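You operate a simulated robot arm through the tools that you are given. There is no shell and no other tool. Be economical: measure what you need, move in short steps, check, and stop when the job is done.

You are at the controls of a simulated robot arm. One attempt, no reset.

TASK
Brush oil on the middle of the dark board and set the beige mash on the board.
Fine: oil from the wooden holder; stand the brush in the red hole again. A coat counts when it lies all over at full strength: go over it till it gets no stronger.

Only the result counts: the job must be done as asked and must still hold three seconds after the hand-in. Knocking over, shifting, dropping, spilling or breaking anything else fails it.

THE ROBOT
A 7-joint arm with a two-finger parallel gripper, fixed in place. Base frame: the origin is at the foot of the arm, x ahead of it, y to its left, z up; the work surface is at about z = 0. Readings come in m, rad, newtons and seconds.
With the tool pointing down near the work surface it reaches from about 0.22 to 0.58 m from the base axis. Its first joint turns from -1.152 to 1.152 rad. Payload 2.5 kg.
The tool frame sits at the grasp point between the pads (the TCP): z along the fingers, y along the line on which they close. The tips reach 0.023 m beyond it. The gripper opens to 0.094 m. The fingers are 0.038 m wide and 0.01 m thick; the gripper's body (0.054 by 0.096 m) begins 0.039 m behind the TCP.
Orientation is that of the tool frame in the base frame, as [roll, pitch, yaw] about the fixed x, y, z axes, in that order (R = Rz(yaw) Ry(pitch) Rx(roll)). With the fingers straight down and closing along the base's y, the tool's x points along the base's -x, its y along +y and its z along -z.

THE INTERFACE
- The arm moves only by the tool nudge_tool. Its argument "steps" is a list of rows, each a list of 6 numbers: the shift along the tool's x, y, z in m, then the turn, a rotation vector about the tool's x, y, z in rad. In form: [[dx, dy, dz, rx, ry, rz], ...]. A call has 1 to 20 rows; each row shifts and turns the commanded pose from where the row before left it, along the tool's axes as they then stand. "hand" is the opening, from 0 (shut) to 1 (fully open), set as the call begins (left out, the last holds). A row lasts 0.2 s, in which the tool goes at most 0.05 m and 0.15 rad; a call with a longer step from one row to the next is refused whole, and so is a gripper value outside its range. Where a pose cannot be reached the arm comes as near as it can. A force on the tool above 40 N (or 10 N above the force at the start of the call, whichever is more), or a blocked arm, ends the call early, and 0.2 s more pass. Each finger travels about 0.108 m/s and halts on what it meets, pressing with about 45 N; the grip force reading is that of the motor and also rises with nothing between the fingers. The clock runs only during rows and for 0.2 s after the last one: add rows that do not move to give the fingers time. It gives the time, the measured TCP pose, the force on the tool (base axes), the opening and the grip force at its end, in the units of the frame above (readings bear some noise), with the torque about the TCP (base axes, N m) and any sound that the robot's microphone picked up.
- Cameras (640 x 400 px; columns grow to the right, rows downward): "scene" is fixed at [0.1205, -0.4034, 0.5507]; the picture's right is [0.83, -0.55, 0.00], its down [-0.28, -0.42, -0.86] and it looks along [0.48, 0.72, -0.51] (base axes); focal length 341 px, centre (320, 200). "wrist" rides on the gripper at [0.086, 0.016, -0.074] in the tool frame; the picture's right is [-0.18, 0.98, 0.00], its down [-0.58, -0.11, -0.81] and it looks along [-0.79, -0.15, 0.59] (tool axes); focal length 243 px, centre (320, 200). There is no depth. A picture from a camera that has moved, and an enlarged one, comes with that camera's place and axes in the base frame and with its lens.
- snapshot(camera): a new picture of that camera. The clock stands still meanwhile.
- close_up(camera, box): a new picture of the part [left, top, right, bottom] of that camera's present view, enlarged. The clock stands still meanwhile.
- finish_job(): hands the job in; it is judged then, once.

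Work in short steps. Places have to be worked out from the pictures, the camera data and where the tool is seen: move nearer, look again, correct. Check each grasp and each placing, and mend what went wrong. You have 120 turns and 84 pictures in all, those below and enlarged ones among them. Open the gripper and draw the arm clear of the work before you hand the job in, unless the task says otherwise; then end with one line.

The tools are called as name(argument=value, ...) on one line, values as JSON. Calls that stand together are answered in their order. nudge_tool: Moves the arm, as the interface text tells. Its arguments: {"type":"object","properties":{"steps":{"type":"array"},"hand":{"type":"number"}},"required":["steps"]} The other tools are called the same way: snapshot (camera) takes a picture; close_up (camera, box) takes an enlarged picture of a part of a camera's view; finish_job () hands the job in.

At the start:

```text
time_s: 0.0
eef_pos: [0.3696, 0.0731, 0.3295]
orientation: [3.141, -0.001, 3.141]
wrist_force: [0.2, -0.3, -0.1]
ft_torque: [-0.03, -0.01, 0.04]
finger_gap: 0.094
gripper_force: 0.0
```

scene: 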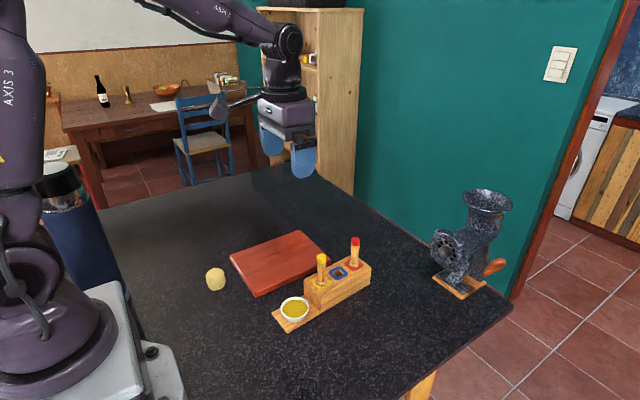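
wrist: 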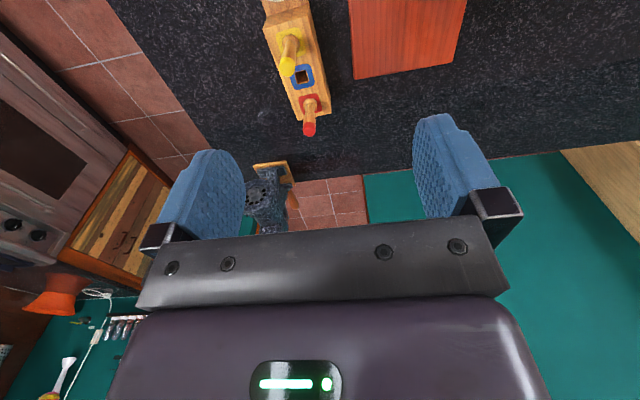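

I'll zoom in on the work area to identify the items and measure places.

close_up(camera="scene", box=[190, 215, 390, 340])

close_up(camera="wrist", box=[240, 0, 480, 150])

```text
3.20 times, centred on (290, 278) of scene
camera zoom: at [0.1205, -0.4034, 0.5507], right [0.83, -0.55, 0.0], down [-0.28, -0.42, -0.86], along [0.48, 0.72, -0.51], focal length 1090 px, centre (416, -48)
```

zoom: 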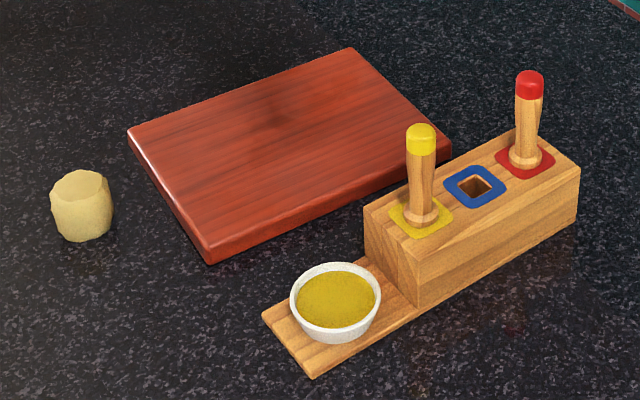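

```text
2.67 times, centred on (360, 75) of wrist
camera zoom: at [0.2817, 0.0882, 0.4028], right [0.18, 0.98, 0.0], down [0.58, -0.11, 0.81], along [0.79, -0.15, -0.59], focal length 647 px, centre (213, 533)
```

zoom: 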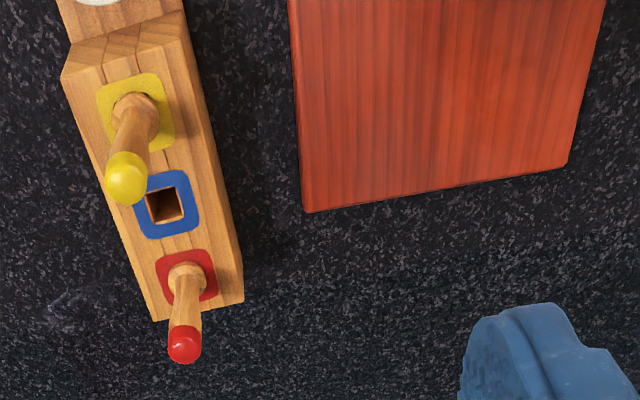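

Red-capped brush sits in the red hole near (0.499, 0.031), cap top z≈0.12; the board's centre is ≈(0.387, 0.168), the bowl ≈(0.337, 0.011), the mash ≈(0.2375, 0.186). I move above the red brush and look again.

nudge_tool(steps=[[-0.026, -0.0084, 0.026, 0, 0, 0], [-0.026, -0.0084, 0.026, 0, 0, 0], [-0.026, -0.0084, 0.026, 0, 0, 0], [-0.026, -0.0084, 0.026, 0, 0, 0], [-0.025, -0.0084, 0.026, 0, 0, 0], [0, 0, 0, 0, 0, 0]], hand=1)

snapshot(camera="wrist")

close_up(camera="scene", box=[270, 170, 430, 270])

```text
time_s: 1.4
eef_pos: [0.4977, 0.0304, 0.1984]
orientation: [3.14, -0.001, -3.141]
wrist_force: [0.4, -0.5, 0.1]
ft_torque: [-0.01, 0.04, 0.01]
finger_gap: 0.0937
gripper_force: 0.1
```

```text
79 pictures are left
camera wrist: at [0.4103, 0.0457, 0.272], right [0.18, 0.98, 0.0], down [0.58, -0.11, 0.81], along [0.79, -0.15, -0.59], focal length 243 px, centre (320, 200)
```

wrist: 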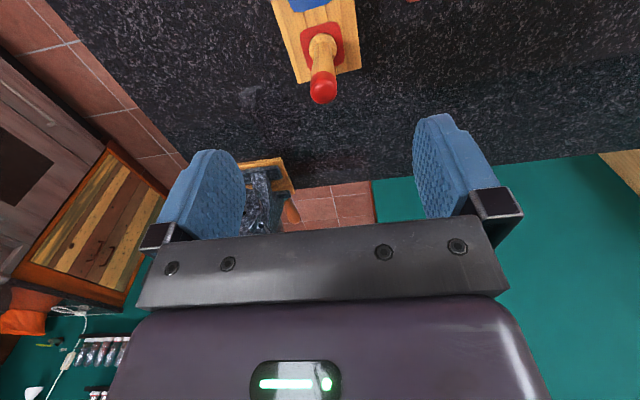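

```text
4.00 times, centred on (350, 220) of scene
camera zoom: at [0.1205, -0.4034, 0.5507], right [0.83, -0.55, 0.0], down [-0.28, -0.42, -0.86], along [0.48, 0.72, -0.51], focal length 1363 px, centre (200, 120)
```

zoom: 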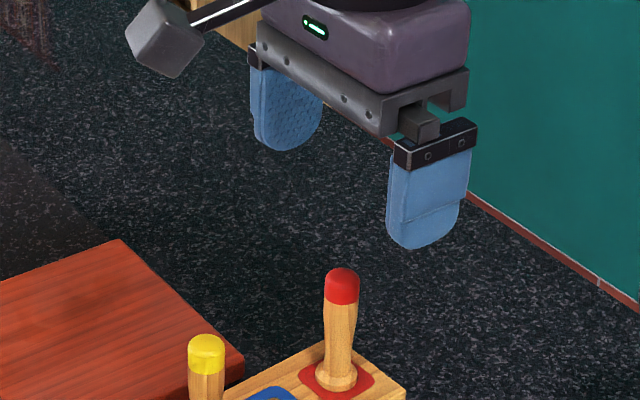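

The brush reads as (0.496, 0.031), standing straight; the block is turned about +0.045 rad. I align and go down to z≈0.088 with the fingers open.

nudge_tool(steps=[[0.0015, 0.0006, 0.03, 0, 0, -0.045], [0, 0, 0.03, 0, 0, 0], [0, 0, 0.03, 0, 0, 0], [0, 0, 0.02, 0, 0, 0], [0, 0, 0, 0, 0, 0]])

close_up(camera="scene", box=[270, 190, 430, 290])

```text
time_s: 2.6
eef_pos: [0.4963, 0.0305, 0.0898]
orientation: [3.141, -0.001, -3.096]
wrist_force: [-0.1, 0.2, 0.2]
ft_torque: [0.02, 0.01, 0.02]
finger_gap: 0.0938
gripper_force: 0.1
```

```text
4.00 times, centred on (350, 240) of scene
camera zoom: at [0.1205, -0.4034, 0.5507], right [0.83, -0.55, 0.0], down [-0.28, -0.42, -0.86], along [0.48, 0.72, -0.51], focal length 1363 px, centre (200, 40)
```

zoom: 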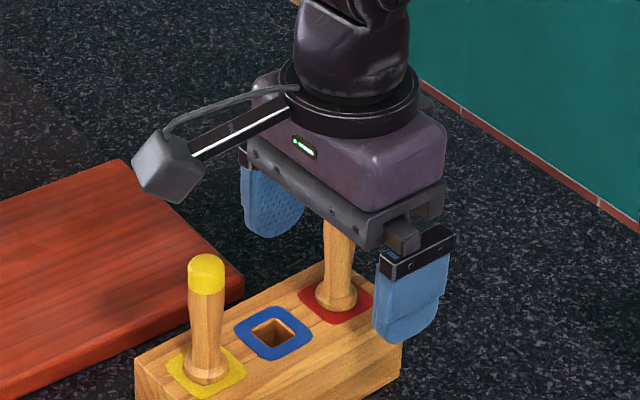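

The fingers straddle the handle with no contact; I close on it.

nudge_tool(steps=[[0, 0, 0, 0, 0, 0], [0, 0, 0, 0, 0, 0], [0, 0, 0, 0, 0, 0], [0, 0, 0, 0, 0, 0]], hand=0)

```text
time_s: 3.6
eef_pos: [0.4963, 0.0309, 0.0884]
orientation: [3.141, 0.002, -3.095]
wrist_force: [-0.6, 0.4, -0.2]
ft_torque: [0.0, -0.01, 0.03]
finger_gap: 0.0153
gripper_force: 44.9
```

Gripped at 15 mm with no side force. I lift straight up slowly, then look.

nudge_tool(steps=[[0, 0, -0.02, 0, 0, 0], [0, 0, -0.02, 0, 0, 0], [0, 0, -0.02, 0, 0, 0], [0, 0, -0.02, 0, 0, 0], [0, 0, -0.02, 0, 0, 0], [0, 0, 0, 0, 0, 0]])

close_up(camera="scene", box=[270, 170, 430, 270])

snapshot(camera="wrist")

```text
time_s: 5.0
eef_pos: [0.4969, 0.0318, 0.19]
orientation: [-3.141, -0.001, -3.097]
wrist_force: [0.3, 0.4, -0.5]
ft_torque: [-0.03, -0.03, -0.02]
finger_gap: 0.0151
gripper_force: 45.0
```

```text
4.00 times, centred on (350, 220) of scene
camera zoom: at [0.1205, -0.4034, 0.5507], right [0.83, -0.55, 0.0], down [-0.28, -0.42, -0.86], along [0.48, 0.72, -0.51], focal length 1363 px, centre (200, 120)
```

zoom: 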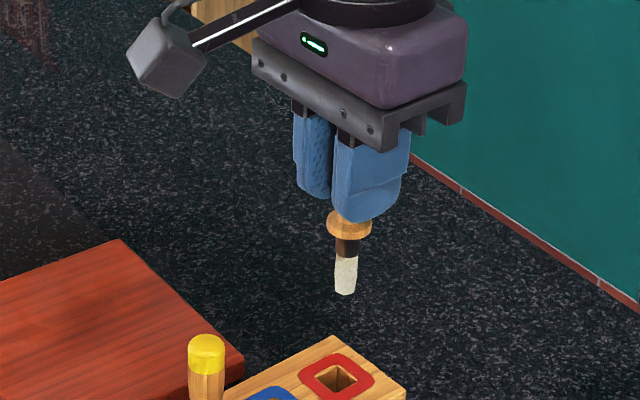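

```text
75 pictures are left
camera wrist: at [0.4091, 0.0428, 0.2637], right [0.14, 0.99, 0.0], down [0.59, -0.08, 0.81], along [0.8, -0.11, -0.59], focal length 243 px, centre (320, 200)
```

wrist: 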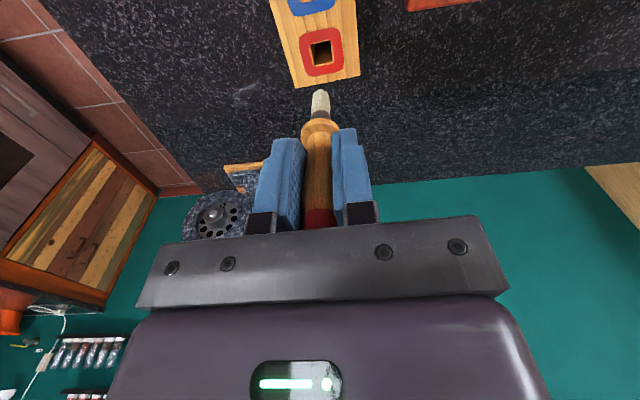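

The brush is held straight; its tip is ≈0.084 below the TCP, the collar ≈0.04 below. I raise over the yellow brush and move above the oil bowl for a look.

nudge_tool(steps=[[0, 0, -0.03, 0, 0, 0], [0, 0, -0.03, 0, 0, 0], [0.04, -0.0035, 0, 0, 0, 0], [0.04, -0.0035, 0, 0, 0, 0], [0.04, -0.0035, 0, 0, 0, 0], [0.04, -0.0033, 0, 0, 0, 0], [0, 0, 0, 0, 0, 0]])

close_up(camera="scene", box=[220, 210, 380, 350])

snapshot(camera="wrist")

```text
time_s: 6.6
eef_pos: [0.338, 0.0096, 0.2492]
orientation: [-3.142, 0.002, -3.095]
wrist_force: [0.0, 0.7, -0.6]
ft_torque: [-0.04, 0.01, 0.0]
finger_gap: 0.0157
gripper_force: 44.7
```

```text
2.86 times, centred on (300, 280) of scene
camera zoom: at [0.1205, -0.4034, 0.5507], right [0.83, -0.55, 0.0], down [-0.28, -0.42, -0.86], along [0.48, 0.72, -0.51], focal length 974 px, centre (377, -29)
```

zoom: 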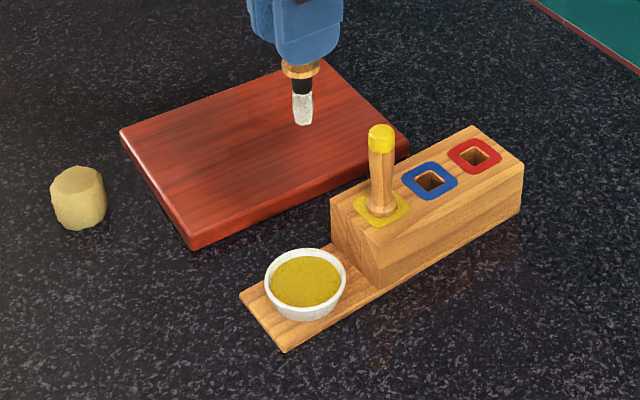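

```text
73 pictures are left
camera wrist: at [0.2494, 0.0209, 0.3235], right [0.14, 0.99, 0.0], down [0.59, -0.08, 0.81], along [0.8, -0.11, -0.59], focal length 243 px, centre (320, 200)
```

wrist: 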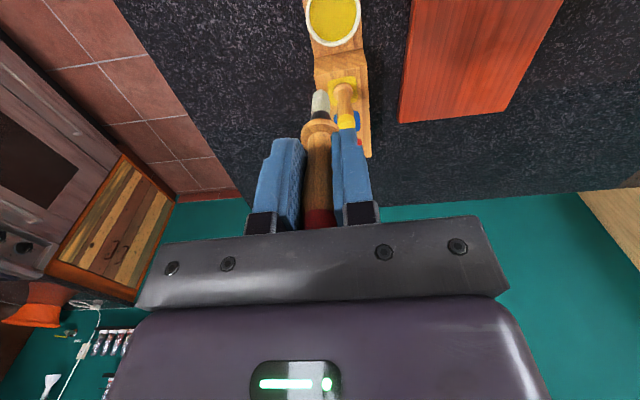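

Both views put the bowl near (0.341, 0.018), rim low (~0.02–0.03). I lower the tip to ~0.065 above it and look again.

nudge_tool(steps=[[-0.0034, 0.0083, 0.025, 0, 0, 0], [0, 0, 0.025, 0, 0, 0], [0, 0, 0.025, 0, 0, 0], [0, 0, 0.025, 0, 0, 0], [0, 0, 0, 0, 0, 0]])

close_up(camera="scene", box=[230, 225, 390, 325])

snapshot(camera="wrist")

```text
time_s: 7.8
eef_pos: [0.3391, 0.02, 0.1483]
orientation: [-3.141, 0.0, -3.095]
wrist_force: [-0.4, 0.0, 0.0]
ft_torque: [-0.01, 0.01, 0.0]
finger_gap: 0.0156
gripper_force: 45.2
```

```text
4.00 times, centred on (310, 275) of scene
camera zoom: at [0.1205, -0.4034, 0.5507], right [0.83, -0.55, 0.0], down [-0.28, -0.42, -0.86], along [0.48, 0.72, -0.51], focal length 1363 px, centre (360, -100)
```

zoom: 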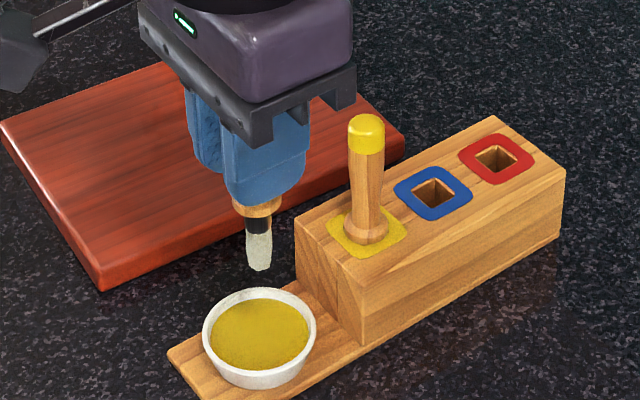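

```text
71 pictures are left
camera wrist: at [0.2517, 0.03, 0.222], right [0.14, 0.99, 0.0], down [0.59, -0.08, 0.81], along [0.8, -0.11, -0.59], focal length 243 px, centre (320, 200)
```

wrist: 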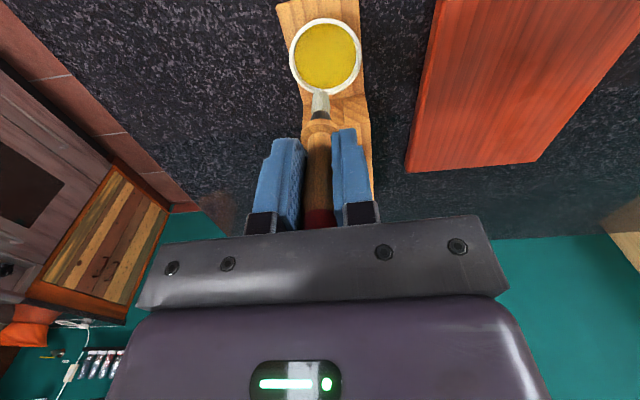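

Tip hovers at z≈0.062 almost over the bowl centre (~(0.3365, 0.021)). I lower gently into the oil, watching force.

nudge_tool(steps=[[0.0025, 0.001, 0.01, 0, 0, 0], [0, 0, 0.01, 0, 0, 0], [0, 0, 0.01, 0, 0, 0], [0, 0, 0.01, 0, 0, 0], [0, 0, 0, 0, 0, 0]])

close_up(camera="scene", box=[230, 225, 390, 325])

close_up(camera="wrist", box=[240, 0, 400, 140])

```text
time_s: 9.0
eef_pos: [0.3366, 0.0202, 0.1093]
orientation: [-3.141, 0.0, -3.096]
wrist_force: [0.3, 0.5, 0.9]
ft_torque: [-0.05, -0.01, -0.01]
finger_gap: 0.0155
gripper_force: 44.9
```

```text
4.00 times, centred on (310, 275) of scene
camera zoom: at [0.1205, -0.4034, 0.5507], right [0.83, -0.55, 0.0], down [-0.28, -0.42, -0.86], along [0.48, 0.72, -0.51], focal length 1363 px, centre (360, -100)
```

zoom: 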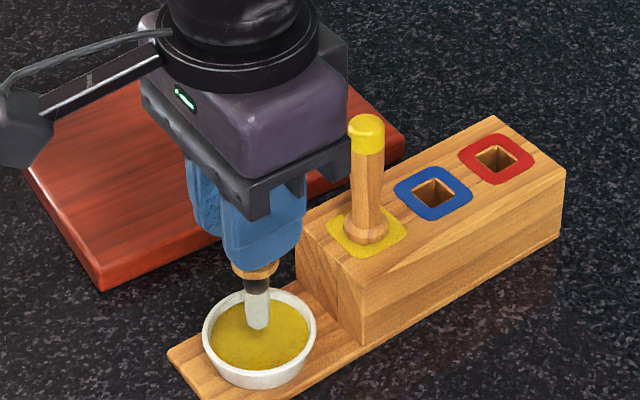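

```text
2.86 times, centred on (320, 70) of wrist
camera zoom: at [0.2496, 0.0311, 0.1826], right [0.14, 0.99, 0.0], down [0.59, -0.08, 0.81], along [0.8, -0.11, -0.59], focal length 693 px, centre (320, 571)
```

zoom: 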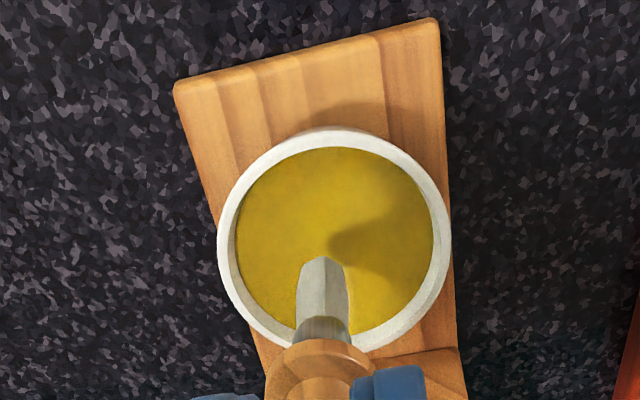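

The tip is about at the oil surface, central. I lower a little further in small steps.

nudge_tool(steps=[[0, 0.001, 0.003, 0, 0, 0], [0, 0, 0.003, 0, 0, 0], [0, 0, 0.002, 0, 0, 0], [0, 0, 0, 0, 0, 0], [0, 0, 0, 0, 0, 0]])

close_up(camera="wrist", box=[240, 0, 400, 140])

```text
time_s: 10.2
eef_pos: [0.3381, 0.0207, 0.1016]
orientation: [-3.141, 0.0, -3.096]
wrist_force: [-1.2, 0.3, 0.1]
ft_torque: [0.0, -0.05, -0.02]
finger_gap: 0.0155
gripper_force: 45.2
```

```text
2.86 times, centred on (320, 70) of wrist
camera zoom: at [0.2499, 0.0321, 0.175], right [0.14, 0.99, 0.0], down [0.59, -0.08, 0.81], along [0.8, -0.11, -0.59], focal length 693 px, centre (320, 571)
```

zoom: 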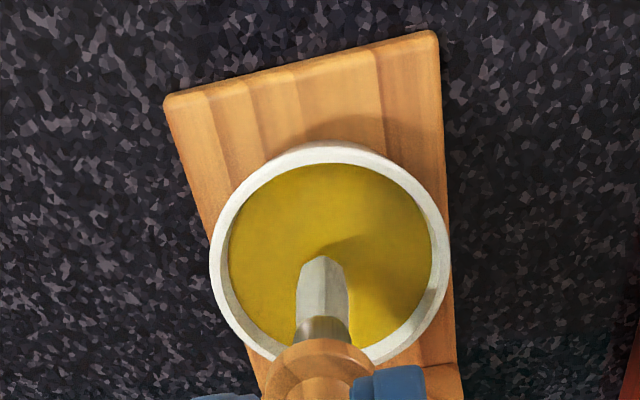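

The tip now meets its shadow on the oil surface. I go ~5 mm deeper, watching force, and check whether the bristles take oil.

nudge_tool(steps=[[0, 0, 0.002, 0, 0, 0], [0, 0, 0.002, 0, 0, 0], [0, 0, 0.002, 0, 0, 0], [0, 0, 0, 0, 0, 0], [0, 0, 0, 0, 0, 0]])

close_up(camera="wrist", box=[240, 0, 400, 140])

close_up(camera="scene", box=[260, 260, 340, 330])

```text
time_s: 11.4
eef_pos: [0.3396, 0.0209, 0.0964]
orientation: [-3.141, 0.002, -3.097]
wrist_force: [-5.3, -0.7, 24.4]
ft_torque: [-0.02, 0.3, -0.01]
finger_gap: 0.0154
gripper_force: 44.9
```

```text
2.86 times, centred on (320, 70) of wrist
camera zoom: at [0.2504, 0.032, 0.1694], right [0.14, 0.99, 0.0], down [0.58, -0.08, 0.81], along [0.8, -0.11, -0.59], focal length 693 px, centre (320, 571)
```

zoom: 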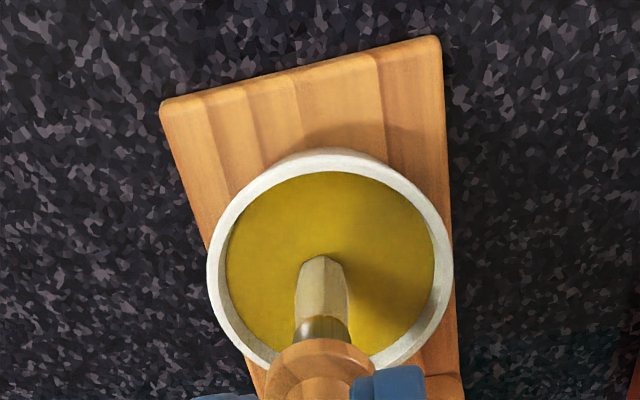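

```text
5.71 times, centred on (300, 295) of scene
camera zoom: at [0.1204, -0.4034, 0.5507], right [0.83, -0.55, 0.0], down [-0.28, -0.42, -0.86], along [0.48, 0.72, -0.51], focal length 1947 px, centre (434, -343)
```

zoom: 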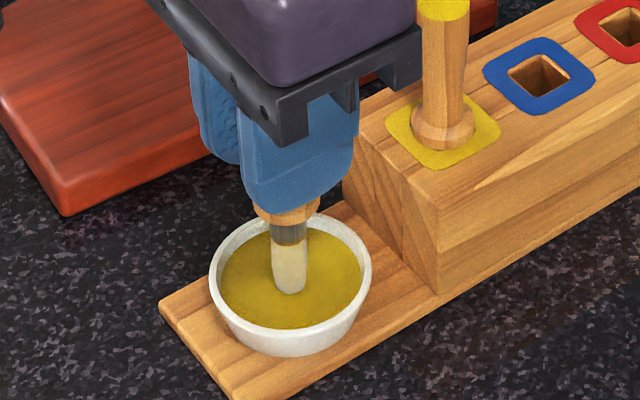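

24 N contact — the tip is on the oil/bowl floor and the bristles have yellowed. I back off and look at the brush.

nudge_tool(steps=[[0, 0, -0.005, 0, 0, 0], [0, 0, -0.015, 0, 0, 0], [0, 0, -0.03, 0, 0, 0], [0, 0, -0.03, 0, 0, 0], [0, 0, 0, 0, 0, 0]])

close_up(camera="wrist", box=[240, 0, 400, 140])

close_up(camera="scene", box=[240, 220, 340, 320])

```text
time_s: 12.6
eef_pos: [0.3375, 0.0214, 0.1762]
orientation: [3.141, 0.001, -3.096]
wrist_force: [0.5, 0.2, -0.1]
ft_torque: [0.0, -0.01, -0.01]
finger_gap: 0.0152
gripper_force: 45.3
```

```text
2.86 times, centred on (320, 70) of wrist
camera zoom: at [0.2497, 0.0326, 0.2493], right [0.14, 0.99, 0.0], down [0.59, -0.08, 0.81], along [0.8, -0.11, -0.59], focal length 693 px, centre (320, 571)
```

zoom: 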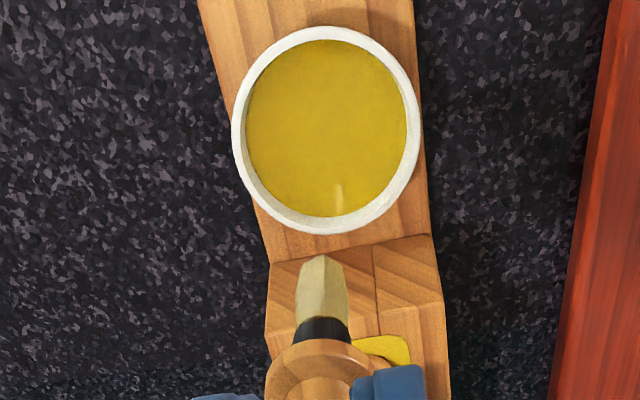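

```text
4.00 times, centred on (290, 270) of scene
camera zoom: at [0.1205, -0.4034, 0.5507], right [0.83, -0.55, 0.0], down [-0.28, -0.42, -0.86], along [0.48, 0.72, -0.51], focal length 1363 px, centre (440, -80)
```

zoom: 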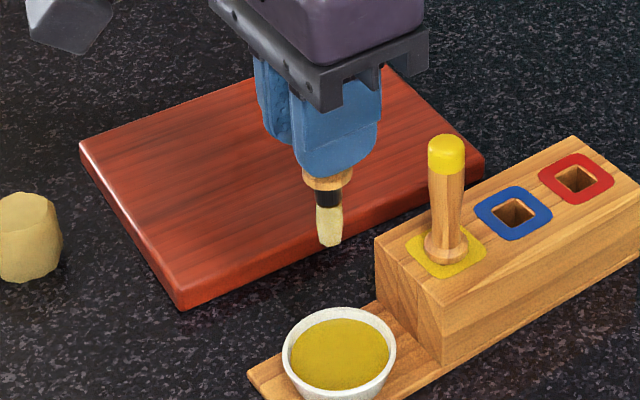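

The brush is loaded (tinted). I move above the board's middle (~(0.386, 0.172)) at current height and look.

nudge_tool(steps=[[-0.0138, 0.037, 0, 0, 0, 0], [-0.0138, 0.037, 0, 0, 0, 0], [-0.0138, 0.037, 0, 0, 0, 0], [-0.0138, 0.037, 0, 0, 0, 0], [0, 0, 0.03, 0, 0, 0], [0, 0, 0, 0, 0, 0]])

close_up(camera="scene", box=[210, 200, 350, 310])

snapshot(camera="wrist")

```text
time_s: 14.0
eef_pos: [0.385, 0.1718, 0.1444]
orientation: [-3.141, -0.001, -3.096]
wrist_force: [0.7, -0.6, -0.6]
ft_torque: [-0.02, 0.04, 0.02]
finger_gap: 0.0152
gripper_force: 44.9
```

```text
3.64 times, centred on (280, 255) of scene
camera zoom: at [0.1205, -0.4034, 0.5507], right [0.83, -0.55, 0.0], down [-0.28, -0.42, -0.86], along [0.48, 0.72, -0.51], focal length 1239 px, centre (466, 0)
```

zoom: 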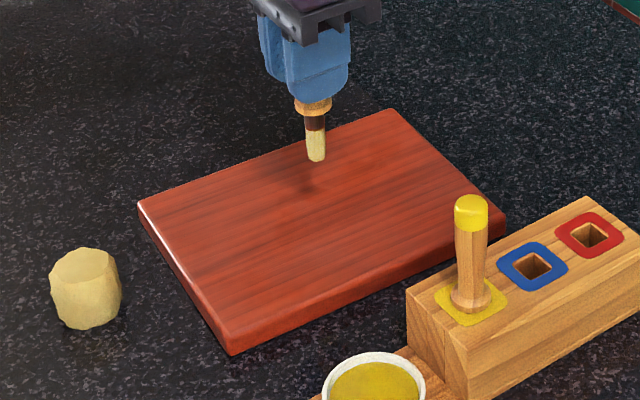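

```text
62 pictures are left
camera wrist: at [0.2976, 0.1833, 0.2182], right [0.14, 0.99, 0.0], down [0.59, -0.08, 0.81], along [0.8, -0.11, -0.59], focal length 243 px, centre (320, 200)
```

wrist: 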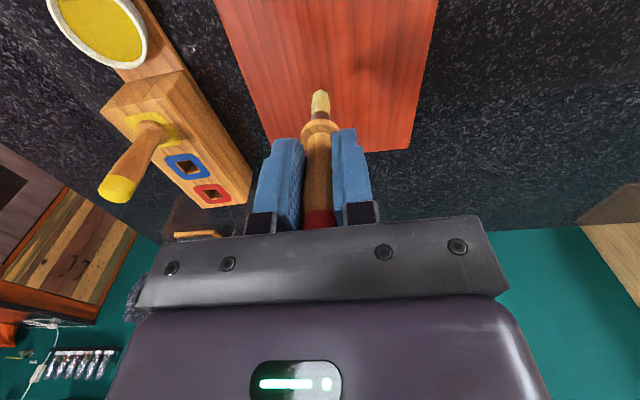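

The tip is over the board's centre at ~z 0.058. I lower until light contact.

nudge_tool(steps=[[0, 0, 0.01, 0, 0, 0], [0, 0, 0.01, 0, 0, 0], [0, 0, 0.008, 0, 0, 0], [0, 0, 0.004, 0, 0, 0], [0, 0, 0, 0, 0, 0]])

close_up(camera="scene", box=[250, 220, 330, 280])

```text
time_s: 15.2
eef_pos: [0.3873, 0.1715, 0.1135]
orientation: [3.14, 0.001, -3.098]
wrist_force: [-0.4, 0.5, -0.2]
ft_torque: [-0.03, -0.01, 0.03]
finger_gap: 0.0154
gripper_force: 44.5
```

```text
6.67 times, centred on (290, 250) of scene
camera zoom: at [0.1205, -0.4034, 0.5507], right [0.83, -0.55, 0.0], down [-0.28, -0.42, -0.86], along [0.48, 0.72, -0.51], focal length 2272 px, centre (520, -133)
```

zoom: 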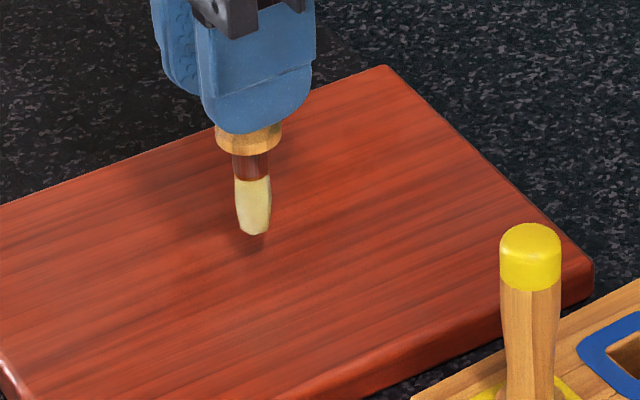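

Nearly touching. I lower 2 mm at a time to find contact.

nudge_tool(steps=[[0, 0, 0.002, 0, 0, 0], [0, 0, 0.002, 0, 0, 0], [0, 0, 0.001, 0, 0, 0], [0, 0, 0, 0, 0, 0]])

close_up(camera="scene", box=[250, 220, 330, 280])

```text
time_s: 16.2
eef_pos: [0.3875, 0.1723, 0.1082]
orientation: [-3.142, 0.001, -3.095]
wrist_force: [-0.8, 0.5, 0.0]
ft_torque: [-0.02, -0.04, 0.0]
finger_gap: 0.0152
gripper_force: 45.1
```

```text
6.67 times, centred on (290, 250) of scene
camera zoom: at [0.1205, -0.4034, 0.5507], right [0.83, -0.55, 0.0], down [-0.28, -0.42, -0.86], along [0.48, 0.72, -0.51], focal length 2272 px, centre (520, -133)
```

zoom: 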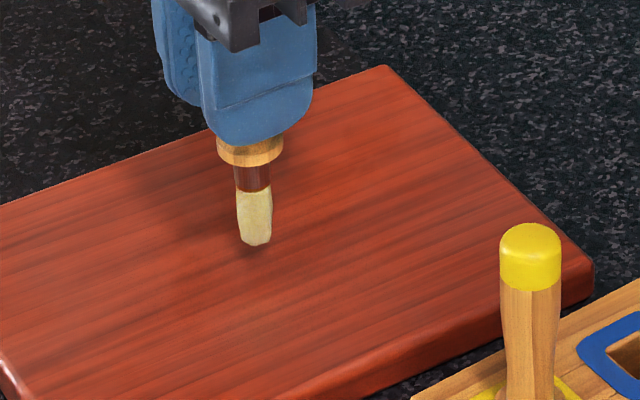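

No contact yet; continuing 2 mm at a time.

nudge_tool(steps=[[0, 0, 0.002, 0, 0, 0], [0, 0, 0.002, 0, 0, 0], [0, 0, 0, 0, 0, 0]])

close_up(camera="scene", box=[250, 220, 330, 280])

```text
time_s: 17.0
eef_pos: [0.3863, 0.1712, 0.1041]
orientation: [-3.141, 0.0, -3.095]
wrist_force: [-0.2, -0.3, -0.8]
ft_torque: [0.0, -0.01, -0.02]
finger_gap: 0.0154
gripper_force: 44.5
```

```text
6.67 times, centred on (290, 250) of scene
camera zoom: at [0.1205, -0.4034, 0.5507], right [0.83, -0.55, 0.0], down [-0.28, -0.42, -0.86], along [0.48, 0.72, -0.51], focal length 2272 px, centre (520, -133)
```

zoom: 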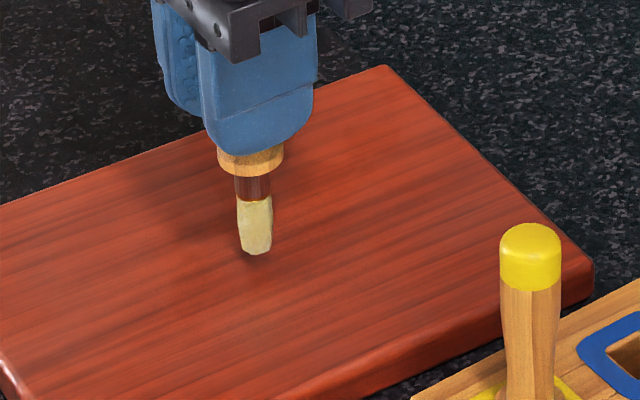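

Still just above. Another 2 mm, in 1 mm steps.

nudge_tool(steps=[[0, 0, 0.001, 0, 0, 0], [0, 0, 0.001, 0, 0, 0], [0, 0, 0, 0, 0, 0]])

close_up(camera="scene", box=[250, 220, 330, 280])

```text
time_s: 17.8
eef_pos: [0.3871, 0.1718, 0.1011]
orientation: [3.141, 0.0, -3.096]
wrist_force: [0.3, -0.1, 0.2]
ft_torque: [0.0, -0.01, -0.01]
finger_gap: 0.0151
gripper_force: 45.3
```

```text
6.67 times, centred on (290, 250) of scene
camera zoom: at [0.1205, -0.4034, 0.5507], right [0.83, -0.55, 0.0], down [-0.28, -0.42, -0.86], along [0.48, 0.72, -0.51], focal length 2272 px, centre (520, -133)
```

zoom: 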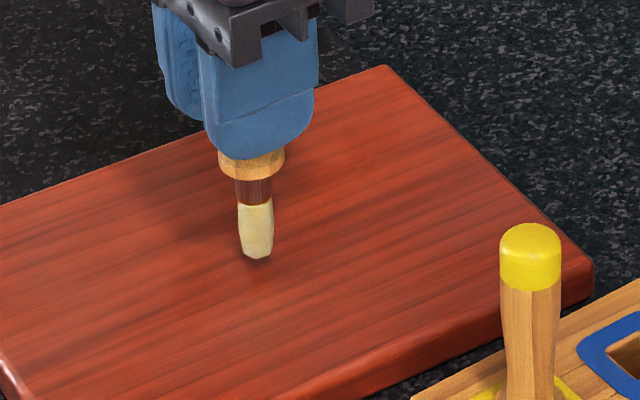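

Shadow is closing in; 1 mm more at a time watching force.

nudge_tool(steps=[[0, 0, 0.001, 0, 0, 0], [0, 0, 0.001, 0, 0, 0], [0, 0, 0, 0, 0, 0]])

```text
time_s: 18.6
eef_pos: [0.3864, 0.1717, 0.1]
orientation: [3.14, 0.001, -3.096]
wrist_force: [-0.1, 0.1, 0.3]
ft_torque: [0.01, -0.01, 0.04]
finger_gap: 0.0152
gripper_force: 44.8
```

nudge_tool(steps=[[0, 0, 0.001, 0, 0, 0], [0, 0, 0.001, 0, 0, 0], [0, 0, 0, 0, 0, 0]])

close_up(camera="scene", box=[250, 220, 330, 280])

```text
time_s: 19.4
eef_pos: [0.3857, 0.1708, 0.097]
orientation: [-3.14, -0.001, -3.096]
wrist_force: [0.0, -0.3, -0.6]
ft_torque: [-0.01, -0.03, 0.0]
finger_gap: 0.0153
gripper_force: 45.3
```

```text
6.67 times, centred on (290, 250) of scene
camera zoom: at [0.1205, -0.4034, 0.5507], right [0.83, -0.55, 0.0], down [-0.28, -0.42, -0.86], along [0.48, 0.72, -0.51], focal length 2272 px, centre (520, -133)
```

zoom: 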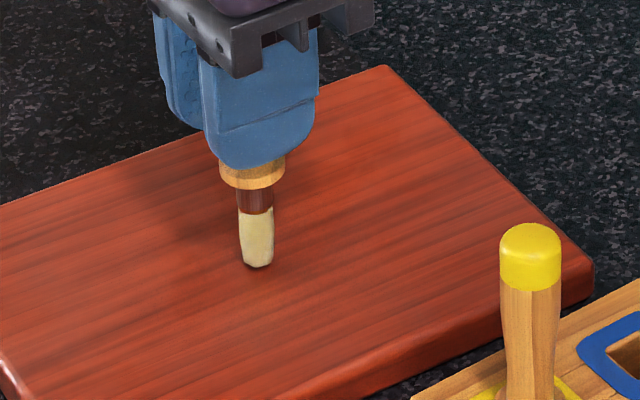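

Practically touching now. I lower 1 mm more and make a short trial stroke to see whether a coat appears.

nudge_tool(steps=[[0, 0, 0.001, 0, 0, 0], [0.01, 0, 0, 0, 0, 0], [0.01, 0, 0, 0, 0, 0], [0, 0, 0, 0, 0, 0]])

close_up(camera="scene", box=[250, 220, 330, 280])

```text
time_s: 20.4
eef_pos: [0.366, 0.1699, 0.0972]
orientation: [-3.141, 0.001, -3.096]
wrist_force: [0.3, -0.2, 0.9]
ft_torque: [-0.02, -0.01, 0.02]
finger_gap: 0.0151
gripper_force: 44.8
```

```text
6.67 times, centred on (290, 250) of scene
camera zoom: at [0.1205, -0.4034, 0.5507], right [0.83, -0.55, 0.0], down [-0.28, -0.42, -0.86], along [0.48, 0.72, -0.51], focal length 2272 px, centre (520, -133)
```

zoom: 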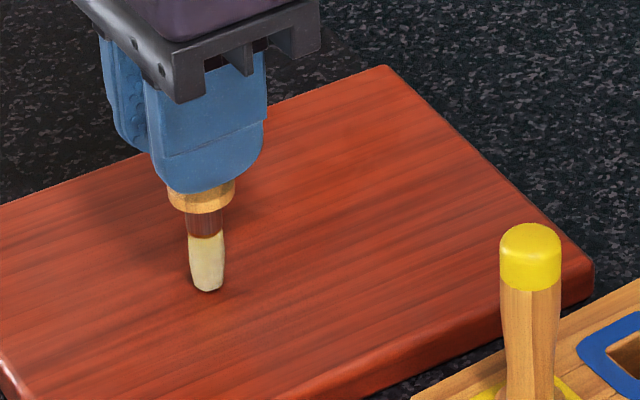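

No mark and no drag yet. I lower 1.5 mm further and stroke back.

nudge_tool(steps=[[0, 0, 0.0015, 0, 0, 0], [-0.01, 0, 0, 0, 0, 0], [-0.01, 0, 0, 0, 0, 0], [0, 0, 0, 0, 0, 0]])

close_up(camera="scene", box=[250, 220, 330, 280])

```text
time_s: 21.4
eef_pos: [0.386, 0.1719, 0.0962]
orientation: [3.141, 0.0, -3.095]
wrist_force: [-4.6, 0.4, 12.2]
ft_torque: [0.03, 0.3, 0.0]
finger_gap: 0.0152
gripper_force: 45.0
```

```text
6.67 times, centred on (290, 250) of scene
camera zoom: at [0.1205, -0.4034, 0.5507], right [0.83, -0.55, 0.0], down [-0.28, -0.42, -0.86], along [0.48, 0.72, -0.51], focal length 2272 px, centre (520, -133)
```

zoom: 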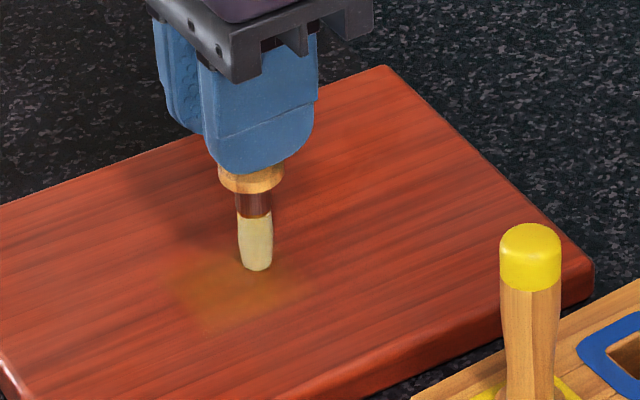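

Oil appears — a faint patch. The board has not moved. I lift slightly and look at the patch's extents.

nudge_tool(steps=[[0, 0, -0.02, 0, 0, 0], [0, 0, -0.04, 0, 0, 0], [-0.03, 0.0, -0.03, 0, 0, 0], [0, 0, 0, 0, 0, 0]])

close_up(camera="scene", box=[220, 220, 340, 300])

close_up(camera="wrist", box=[240, 0, 440, 140])

```text
time_s: 22.4
eef_pos: [0.4168, 0.1735, 0.1864]
orientation: [-3.14, 0.0, -3.097]
wrist_force: [-0.5, 0.1, -0.1]
ft_torque: [0.0, -0.02, -0.04]
finger_gap: 0.0152
gripper_force: 45.0
```

```text
5.00 times, centred on (280, 260) of scene
camera zoom: at [0.1205, -0.4034, 0.5507], right [0.83, -0.55, 0.0], down [-0.28, -0.42, -0.86], along [0.48, 0.72, -0.51], focal length 1704 px, centre (520, -100)
```

zoom: 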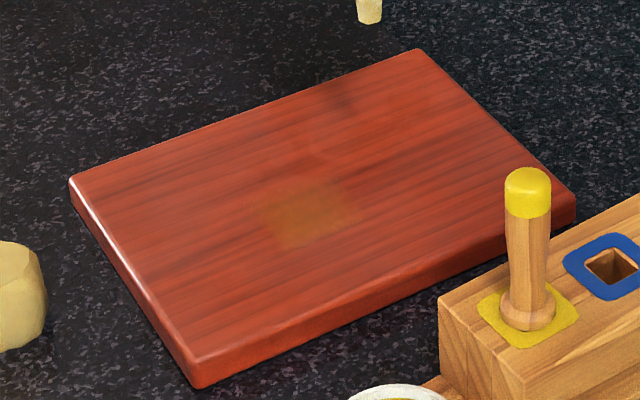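

```text
2.86 times, centred on (340, 70) of wrist
camera zoom: at [0.3293, 0.1846, 0.26], right [0.14, 0.99, 0.0], down [0.59, -0.08, 0.81], along [0.8, -0.11, -0.59], focal length 693 px, centre (263, 571)
```

zoom: 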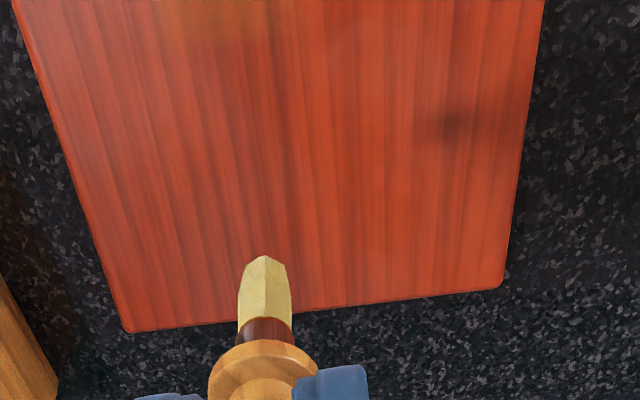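

Corrected with the true board top (z≈0.012), the board spans x 0.293–0.489, y 0.109–0.255, so its middle is (0.391, 0.182); the first patch lies slightly near and to the right. I go to (0.424, 0.150), lower to light contact, and raster.

nudge_tool(steps=[[-0.006, -0.0238, 0, 0, 0, 0], [0, 0, 0.04, 0, 0, 0], [0, 0, 0.04, 0, 0, 0], [0, 0, 0.0095, 0, 0, 0], [0.022, 0, 0, 0, 0, 0], [0.022, 0, 0, 0, 0, 0], [0.022, 0, 0, 0, 0, 0], [0, 0.011, 0, 0, 0, 0], [-0.022, 0, 0, 0, 0, 0], [-0.022, 0, 0, 0, 0, 0], [-0.022, 0, 0, 0, 0, 0], [0, 0.011, 0, 0, 0, 0], [0.022, 0, 0, 0, 0, 0], [0.022, 0, 0, 0, 0, 0], [0.022, 0, 0, 0, 0, 0], [0, 0, 0, 0, 0, 0]])

close_up(camera="scene", box=[220, 220, 340, 300])

```text
time_s: 25.8
eef_pos: [0.3551, 0.168, 0.096]
orientation: [-3.141, 0.0, -3.096]
wrist_force: [1.8, 1.5, 4.9]
ft_torque: [0.0, -0.17, 0.01]
finger_gap: 0.0152
gripper_force: 44.8
```

```text
5.00 times, centred on (280, 260) of scene
camera zoom: at [0.1205, -0.4034, 0.5507], right [0.83, -0.55, 0.0], down [-0.28, -0.42, -0.86], along [0.48, 0.72, -0.51], focal length 1704 px, centre (520, -100)
```

zoom: 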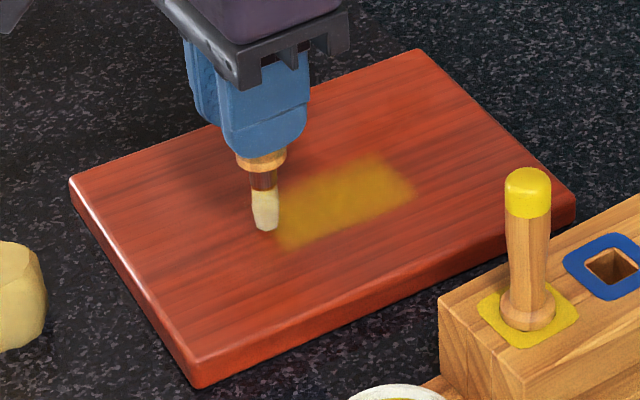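

The coat builds nicely at ~5 N. I continue with the lines toward +y.

nudge_tool(steps=[[0, 0.011, 0, 0, 0, 0], [-0.022, 0, 0, 0, 0, 0], [-0.022, 0, 0, 0, 0, 0], [-0.022, 0, 0, 0, 0, 0], [0, 0.011, 0, 0, 0, 0], [0.022, 0, 0, 0, 0, 0], [0.022, 0, 0, 0, 0, 0], [0.022, 0, 0, 0, 0, 0], [0, 0.011, 0, 0, 0, 0], [-0.022, 0, 0, 0, 0, 0], [-0.022, 0, 0, 0, 0, 0], [-0.022, 0, 0, 0, 0, 0], [0, 0.011, 0, 0, 0, 0], [0.022, 0, 0, 0, 0, 0], [0.022, 0, 0, 0, 0, 0], [0.022, 0, 0, 0, 0, 0], [0, 0, 0, 0, 0, 0]])

close_up(camera="scene", box=[220, 220, 340, 300])

```text
time_s: 29.4
eef_pos: [0.3551, 0.2126, 0.0959]
orientation: [3.141, 0.0, -3.097]
wrist_force: [-0.6, 0.4, -1.1]
ft_torque: [-0.03, -0.03, 0.02]
finger_gap: 0.0156
gripper_force: 45.2
```

```text
5.00 times, centred on (280, 260) of scene
camera zoom: at [0.1205, -0.4034, 0.5507], right [0.83, -0.55, 0.0], down [-0.28, -0.42, -0.86], along [0.48, 0.72, -0.51], focal length 1704 px, centre (520, -100)
```

zoom: 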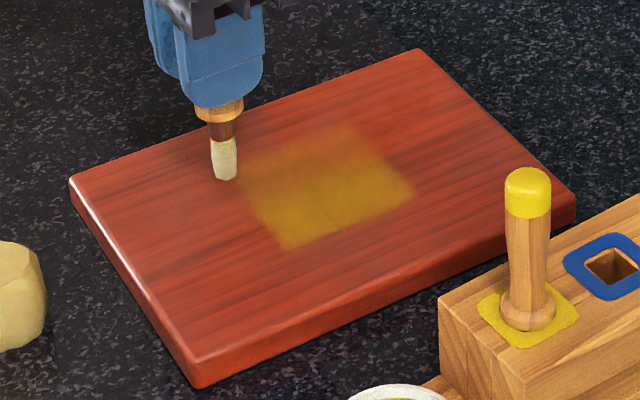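

The zone fills in; the left-rear part is fainter where contact was light. I press 0.7 mm more and do crosswise strokes.

nudge_tool(steps=[[0, 0, 0.0007, 0, 0, 0], [0, -0.0213, 0, 0, 0, 0], [0, -0.0213, 0, 0, 0, 0], [0, -0.0213, 0, 0, 0, 0], [-0.011, 0, 0, 0, 0, 0], [0, 0.0213, 0, 0, 0, 0], [0, 0.0213, 0, 0, 0, 0], [0, 0.0213, 0, 0, 0, 0], [-0.011, 0, 0, 0, 0, 0], [0, -0.0213, 0, 0, 0, 0], [0, -0.0213, 0, 0, 0, 0], [0, -0.0213, 0, 0, 0, 0], [-0.011, 0, 0, 0, 0, 0], [0, 0.0213, 0, 0, 0, 0], [0, 0.0213, 0, 0, 0, 0], [0, 0.0213, 0, 0, 0, 0], [0, 0, 0, 0, 0, 0]])

close_up(camera="scene", box=[220, 220, 340, 300])

```text
time_s: 33.0
eef_pos: [0.3887, 0.2144, 0.0956]
orientation: [3.141, 0.001, -3.097]
wrist_force: [0.8, -2.7, 6.6]
ft_torque: [-0.19, -0.12, 0.0]
finger_gap: 0.0153
gripper_force: 44.8
```

```text
5.00 times, centred on (280, 260) of scene
camera zoom: at [0.1205, -0.4034, 0.5507], right [0.83, -0.55, 0.0], down [-0.28, -0.42, -0.86], along [0.48, 0.72, -0.51], focal length 1704 px, centre (520, -100)
```

zoom: 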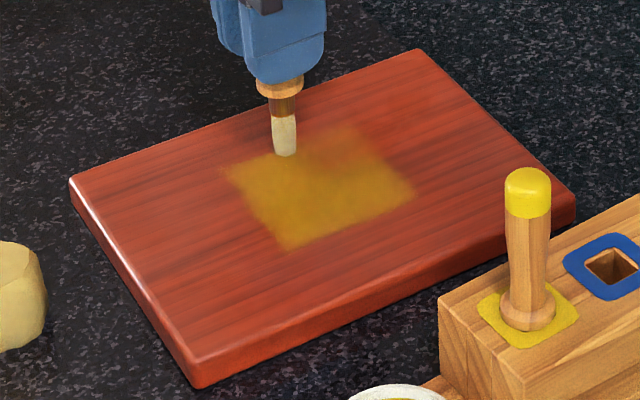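

The coat strengthens steadily, board unmoved. I finish the remaining crosswise lines.

nudge_tool(steps=[[-0.011, 0, 0, 0, 0, 0], [0, -0.0213, 0, 0, 0, 0], [0, -0.0213, 0, 0, 0, 0], [0, -0.0213, 0, 0, 0, 0], [-0.011, 0, 0, 0, 0, 0], [0, 0.0213, 0, 0, 0, 0], [0, 0.0213, 0, 0, 0, 0], [0, 0.0213, 0, 0, 0, 0], [-0.011, 0, 0, 0, 0, 0], [0, -0.0213, 0, 0, 0, 0], [0, -0.0213, 0, 0, 0, 0], [0, -0.0213, 0, 0, 0, 0], [0, 0, 0, 0, 0, 0]])

close_up(camera="scene", box=[220, 220, 340, 300])

```text
time_s: 35.8
eef_pos: [0.4247, 0.1516, 0.0952]
orientation: [3.14, 0.001, -3.095]
wrist_force: [0.3, 3.1, 8.1]
ft_torque: [0.26, -0.05, -0.03]
finger_gap: 0.0153
gripper_force: 44.9
```

```text
5.00 times, centred on (280, 260) of scene
camera zoom: at [0.1205, -0.4034, 0.5507], right [0.83, -0.55, 0.0], down [-0.28, -0.42, -0.86], along [0.48, 0.72, -0.51], focal length 1704 px, centre (520, -100)
```

zoom: 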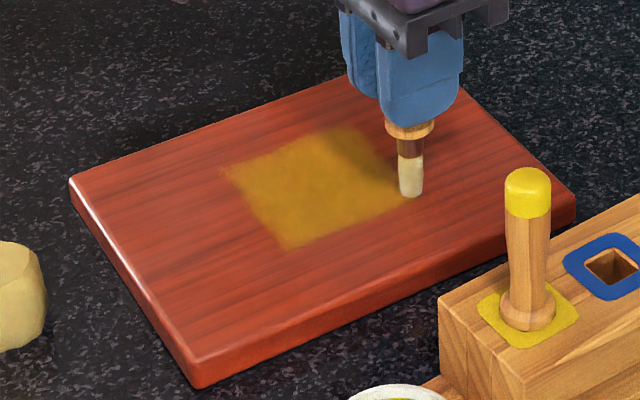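

Coverage is good, but the brush is pale. I redip it: lift, move over the bowl, and lower to the earlier dip height.

nudge_tool(steps=[[0, 0, -0.045, 0, 0, 0], [0, 0, -0.045, 0, 0, 0], [0.0232, -0.0315, 0, 0, 0, 0], [0.0232, -0.0315, 0, 0, 0, 0], [0.0232, -0.0315, 0, 0, 0, 0], [0.0232, -0.0315, 0, 0, 0, 0], [0, 0, 0, 0, 0, 0], [0, 0, 0.03, 0, 0, 0], [0, 0, 0, 0, 0, 0]])

close_up(camera="scene", box=[210, 220, 370, 330])

```text
time_s: 37.8
eef_pos: [0.3366, 0.0206, 0.1542]
orientation: [-3.141, 0.004, -3.096]
wrist_force: [-0.4, -0.4, 0.6]
ft_torque: [0.0, 0.02, -0.01]
finger_gap: 0.0151
gripper_force: 44.7
```

```text
3.64 times, centred on (290, 275) of scene
camera zoom: at [0.1205, -0.4034, 0.5507], right [0.83, -0.55, 0.0], down [-0.28, -0.42, -0.86], along [0.48, 0.72, -0.51], focal length 1239 px, centre (429, -73)
```

zoom: 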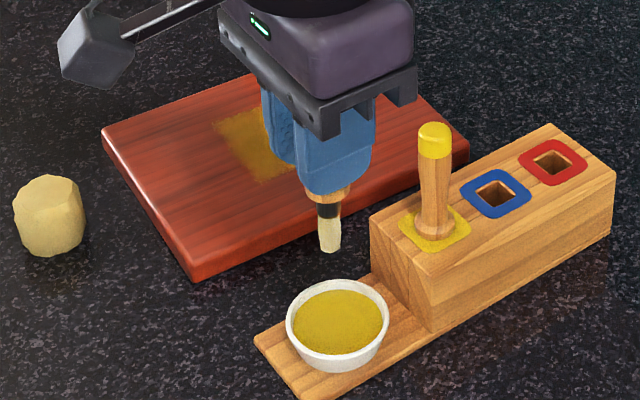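

Over the bowl. I lower to z≈0.097 and wait a moment, then rise.

nudge_tool(steps=[[0, 0, 0.02, 0, 0, 0], [0, 0, 0.02, 0, 0, 0], [0, 0, 0.012, 0, 0, 0], [0, 0, 0.005, 0, 0, 0], [0, 0, 0.002, 0, 0, 0], [0, 0, 0, 0, 0, 0], [0, 0, 0, 0, 0, 0]])

close_up(camera="scene", box=[260, 260, 340, 330])

```text
time_s: 39.4
eef_pos: [0.3355, 0.0207, 0.0948]
orientation: [3.141, 0.001, -3.098]
wrist_force: [-0.2, 0.2, 0.3]
ft_torque: [-0.01, 0.01, 0.03]
finger_gap: 0.0154
gripper_force: 45.0
```

```text
5.71 times, centred on (300, 295) of scene
camera zoom: at [0.1205, -0.4034, 0.5507], right [0.83, -0.55, 0.0], down [-0.28, -0.42, -0.86], along [0.48, 0.72, -0.51], focal length 1947 px, centre (434, -343)
```

zoom: 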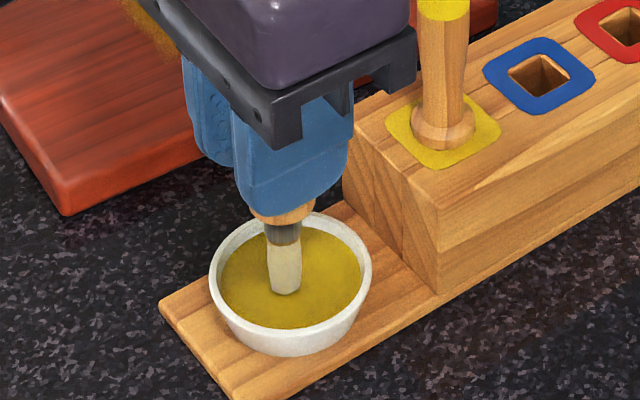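

No contact force yet; 1 mm more at a time.

nudge_tool(steps=[[0, 0, 0.0008, 0, 0, 0], [0, 0, 0.0007, 0, 0, 0], [0, 0, 0, 0, 0, 0], [0, 0, 0, 0, 0, 0]])

close_up(camera="scene", box=[260, 260, 340, 330])

```text
time_s: 40.4
eef_pos: [0.3364, 0.0199, 0.0952]
orientation: [3.141, 0.0, -3.096]
wrist_force: [-1.3, -0.5, 3.9]
ft_torque: [-0.01, 0.09, 0.01]
finger_gap: 0.0152
gripper_force: 44.5
```

```text
5.71 times, centred on (300, 295) of scene
camera zoom: at [0.1205, -0.4034, 0.5507], right [0.83, -0.55, 0.0], down [-0.28, -0.42, -0.86], along [0.48, 0.72, -0.51], focal length 1947 px, centre (434, -343)
```

zoom: 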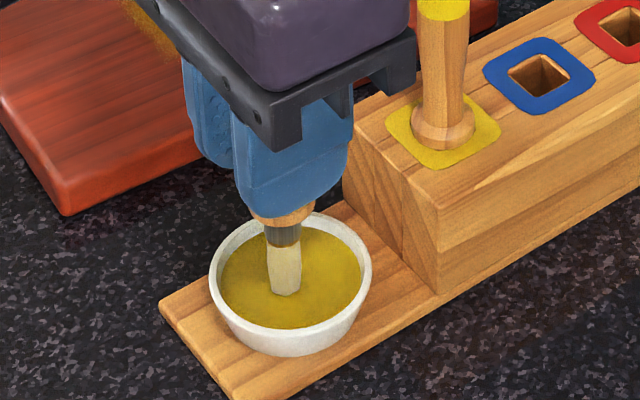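

Contact 4 N, bristles tinted again. I lift and return to the corner (0.425, 0.147) of the zone, just above the board.

nudge_tool(steps=[[0, 0, -0.045, 0, 0, 0], [0, 0, -0.045, 0, 0, 0], [-0.0237, 0.0308, 0, 0, 0, 0], [-0.0237, 0.0308, 0, 0, 0, 0], [-0.0237, 0.0308, 0, 0, 0, 0], [-0.0237, 0.0308, 0, 0, 0, 0], [0, 0, 0.03, 0, 0, 0], [0, 0, 0, 0, 0, 0]])

close_up(camera="scene", box=[220, 220, 340, 300])

```text
time_s: 42.2
eef_pos: [0.4254, 0.1472, 0.1534]
orientation: [3.141, 0.0, -3.096]
wrist_force: [-0.2, 0.0, -0.5]
ft_torque: [0.03, 0.01, -0.03]
finger_gap: 0.0156
gripper_force: 45.1
```

```text
5.00 times, centred on (280, 260) of scene
camera zoom: at [0.1205, -0.4034, 0.5507], right [0.83, -0.55, 0.0], down [-0.28, -0.42, -0.86], along [0.48, 0.72, -0.51], focal length 1704 px, centre (520, -100)
```

zoom: 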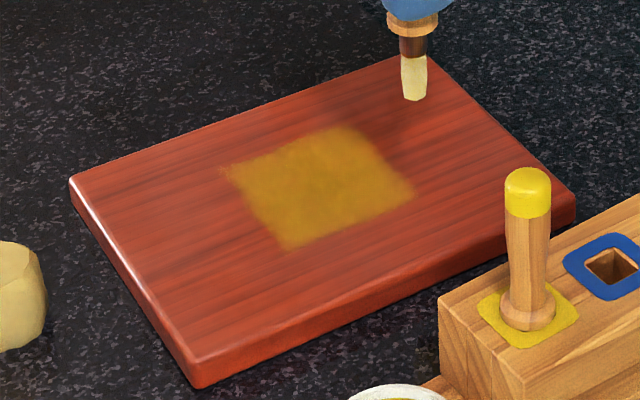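

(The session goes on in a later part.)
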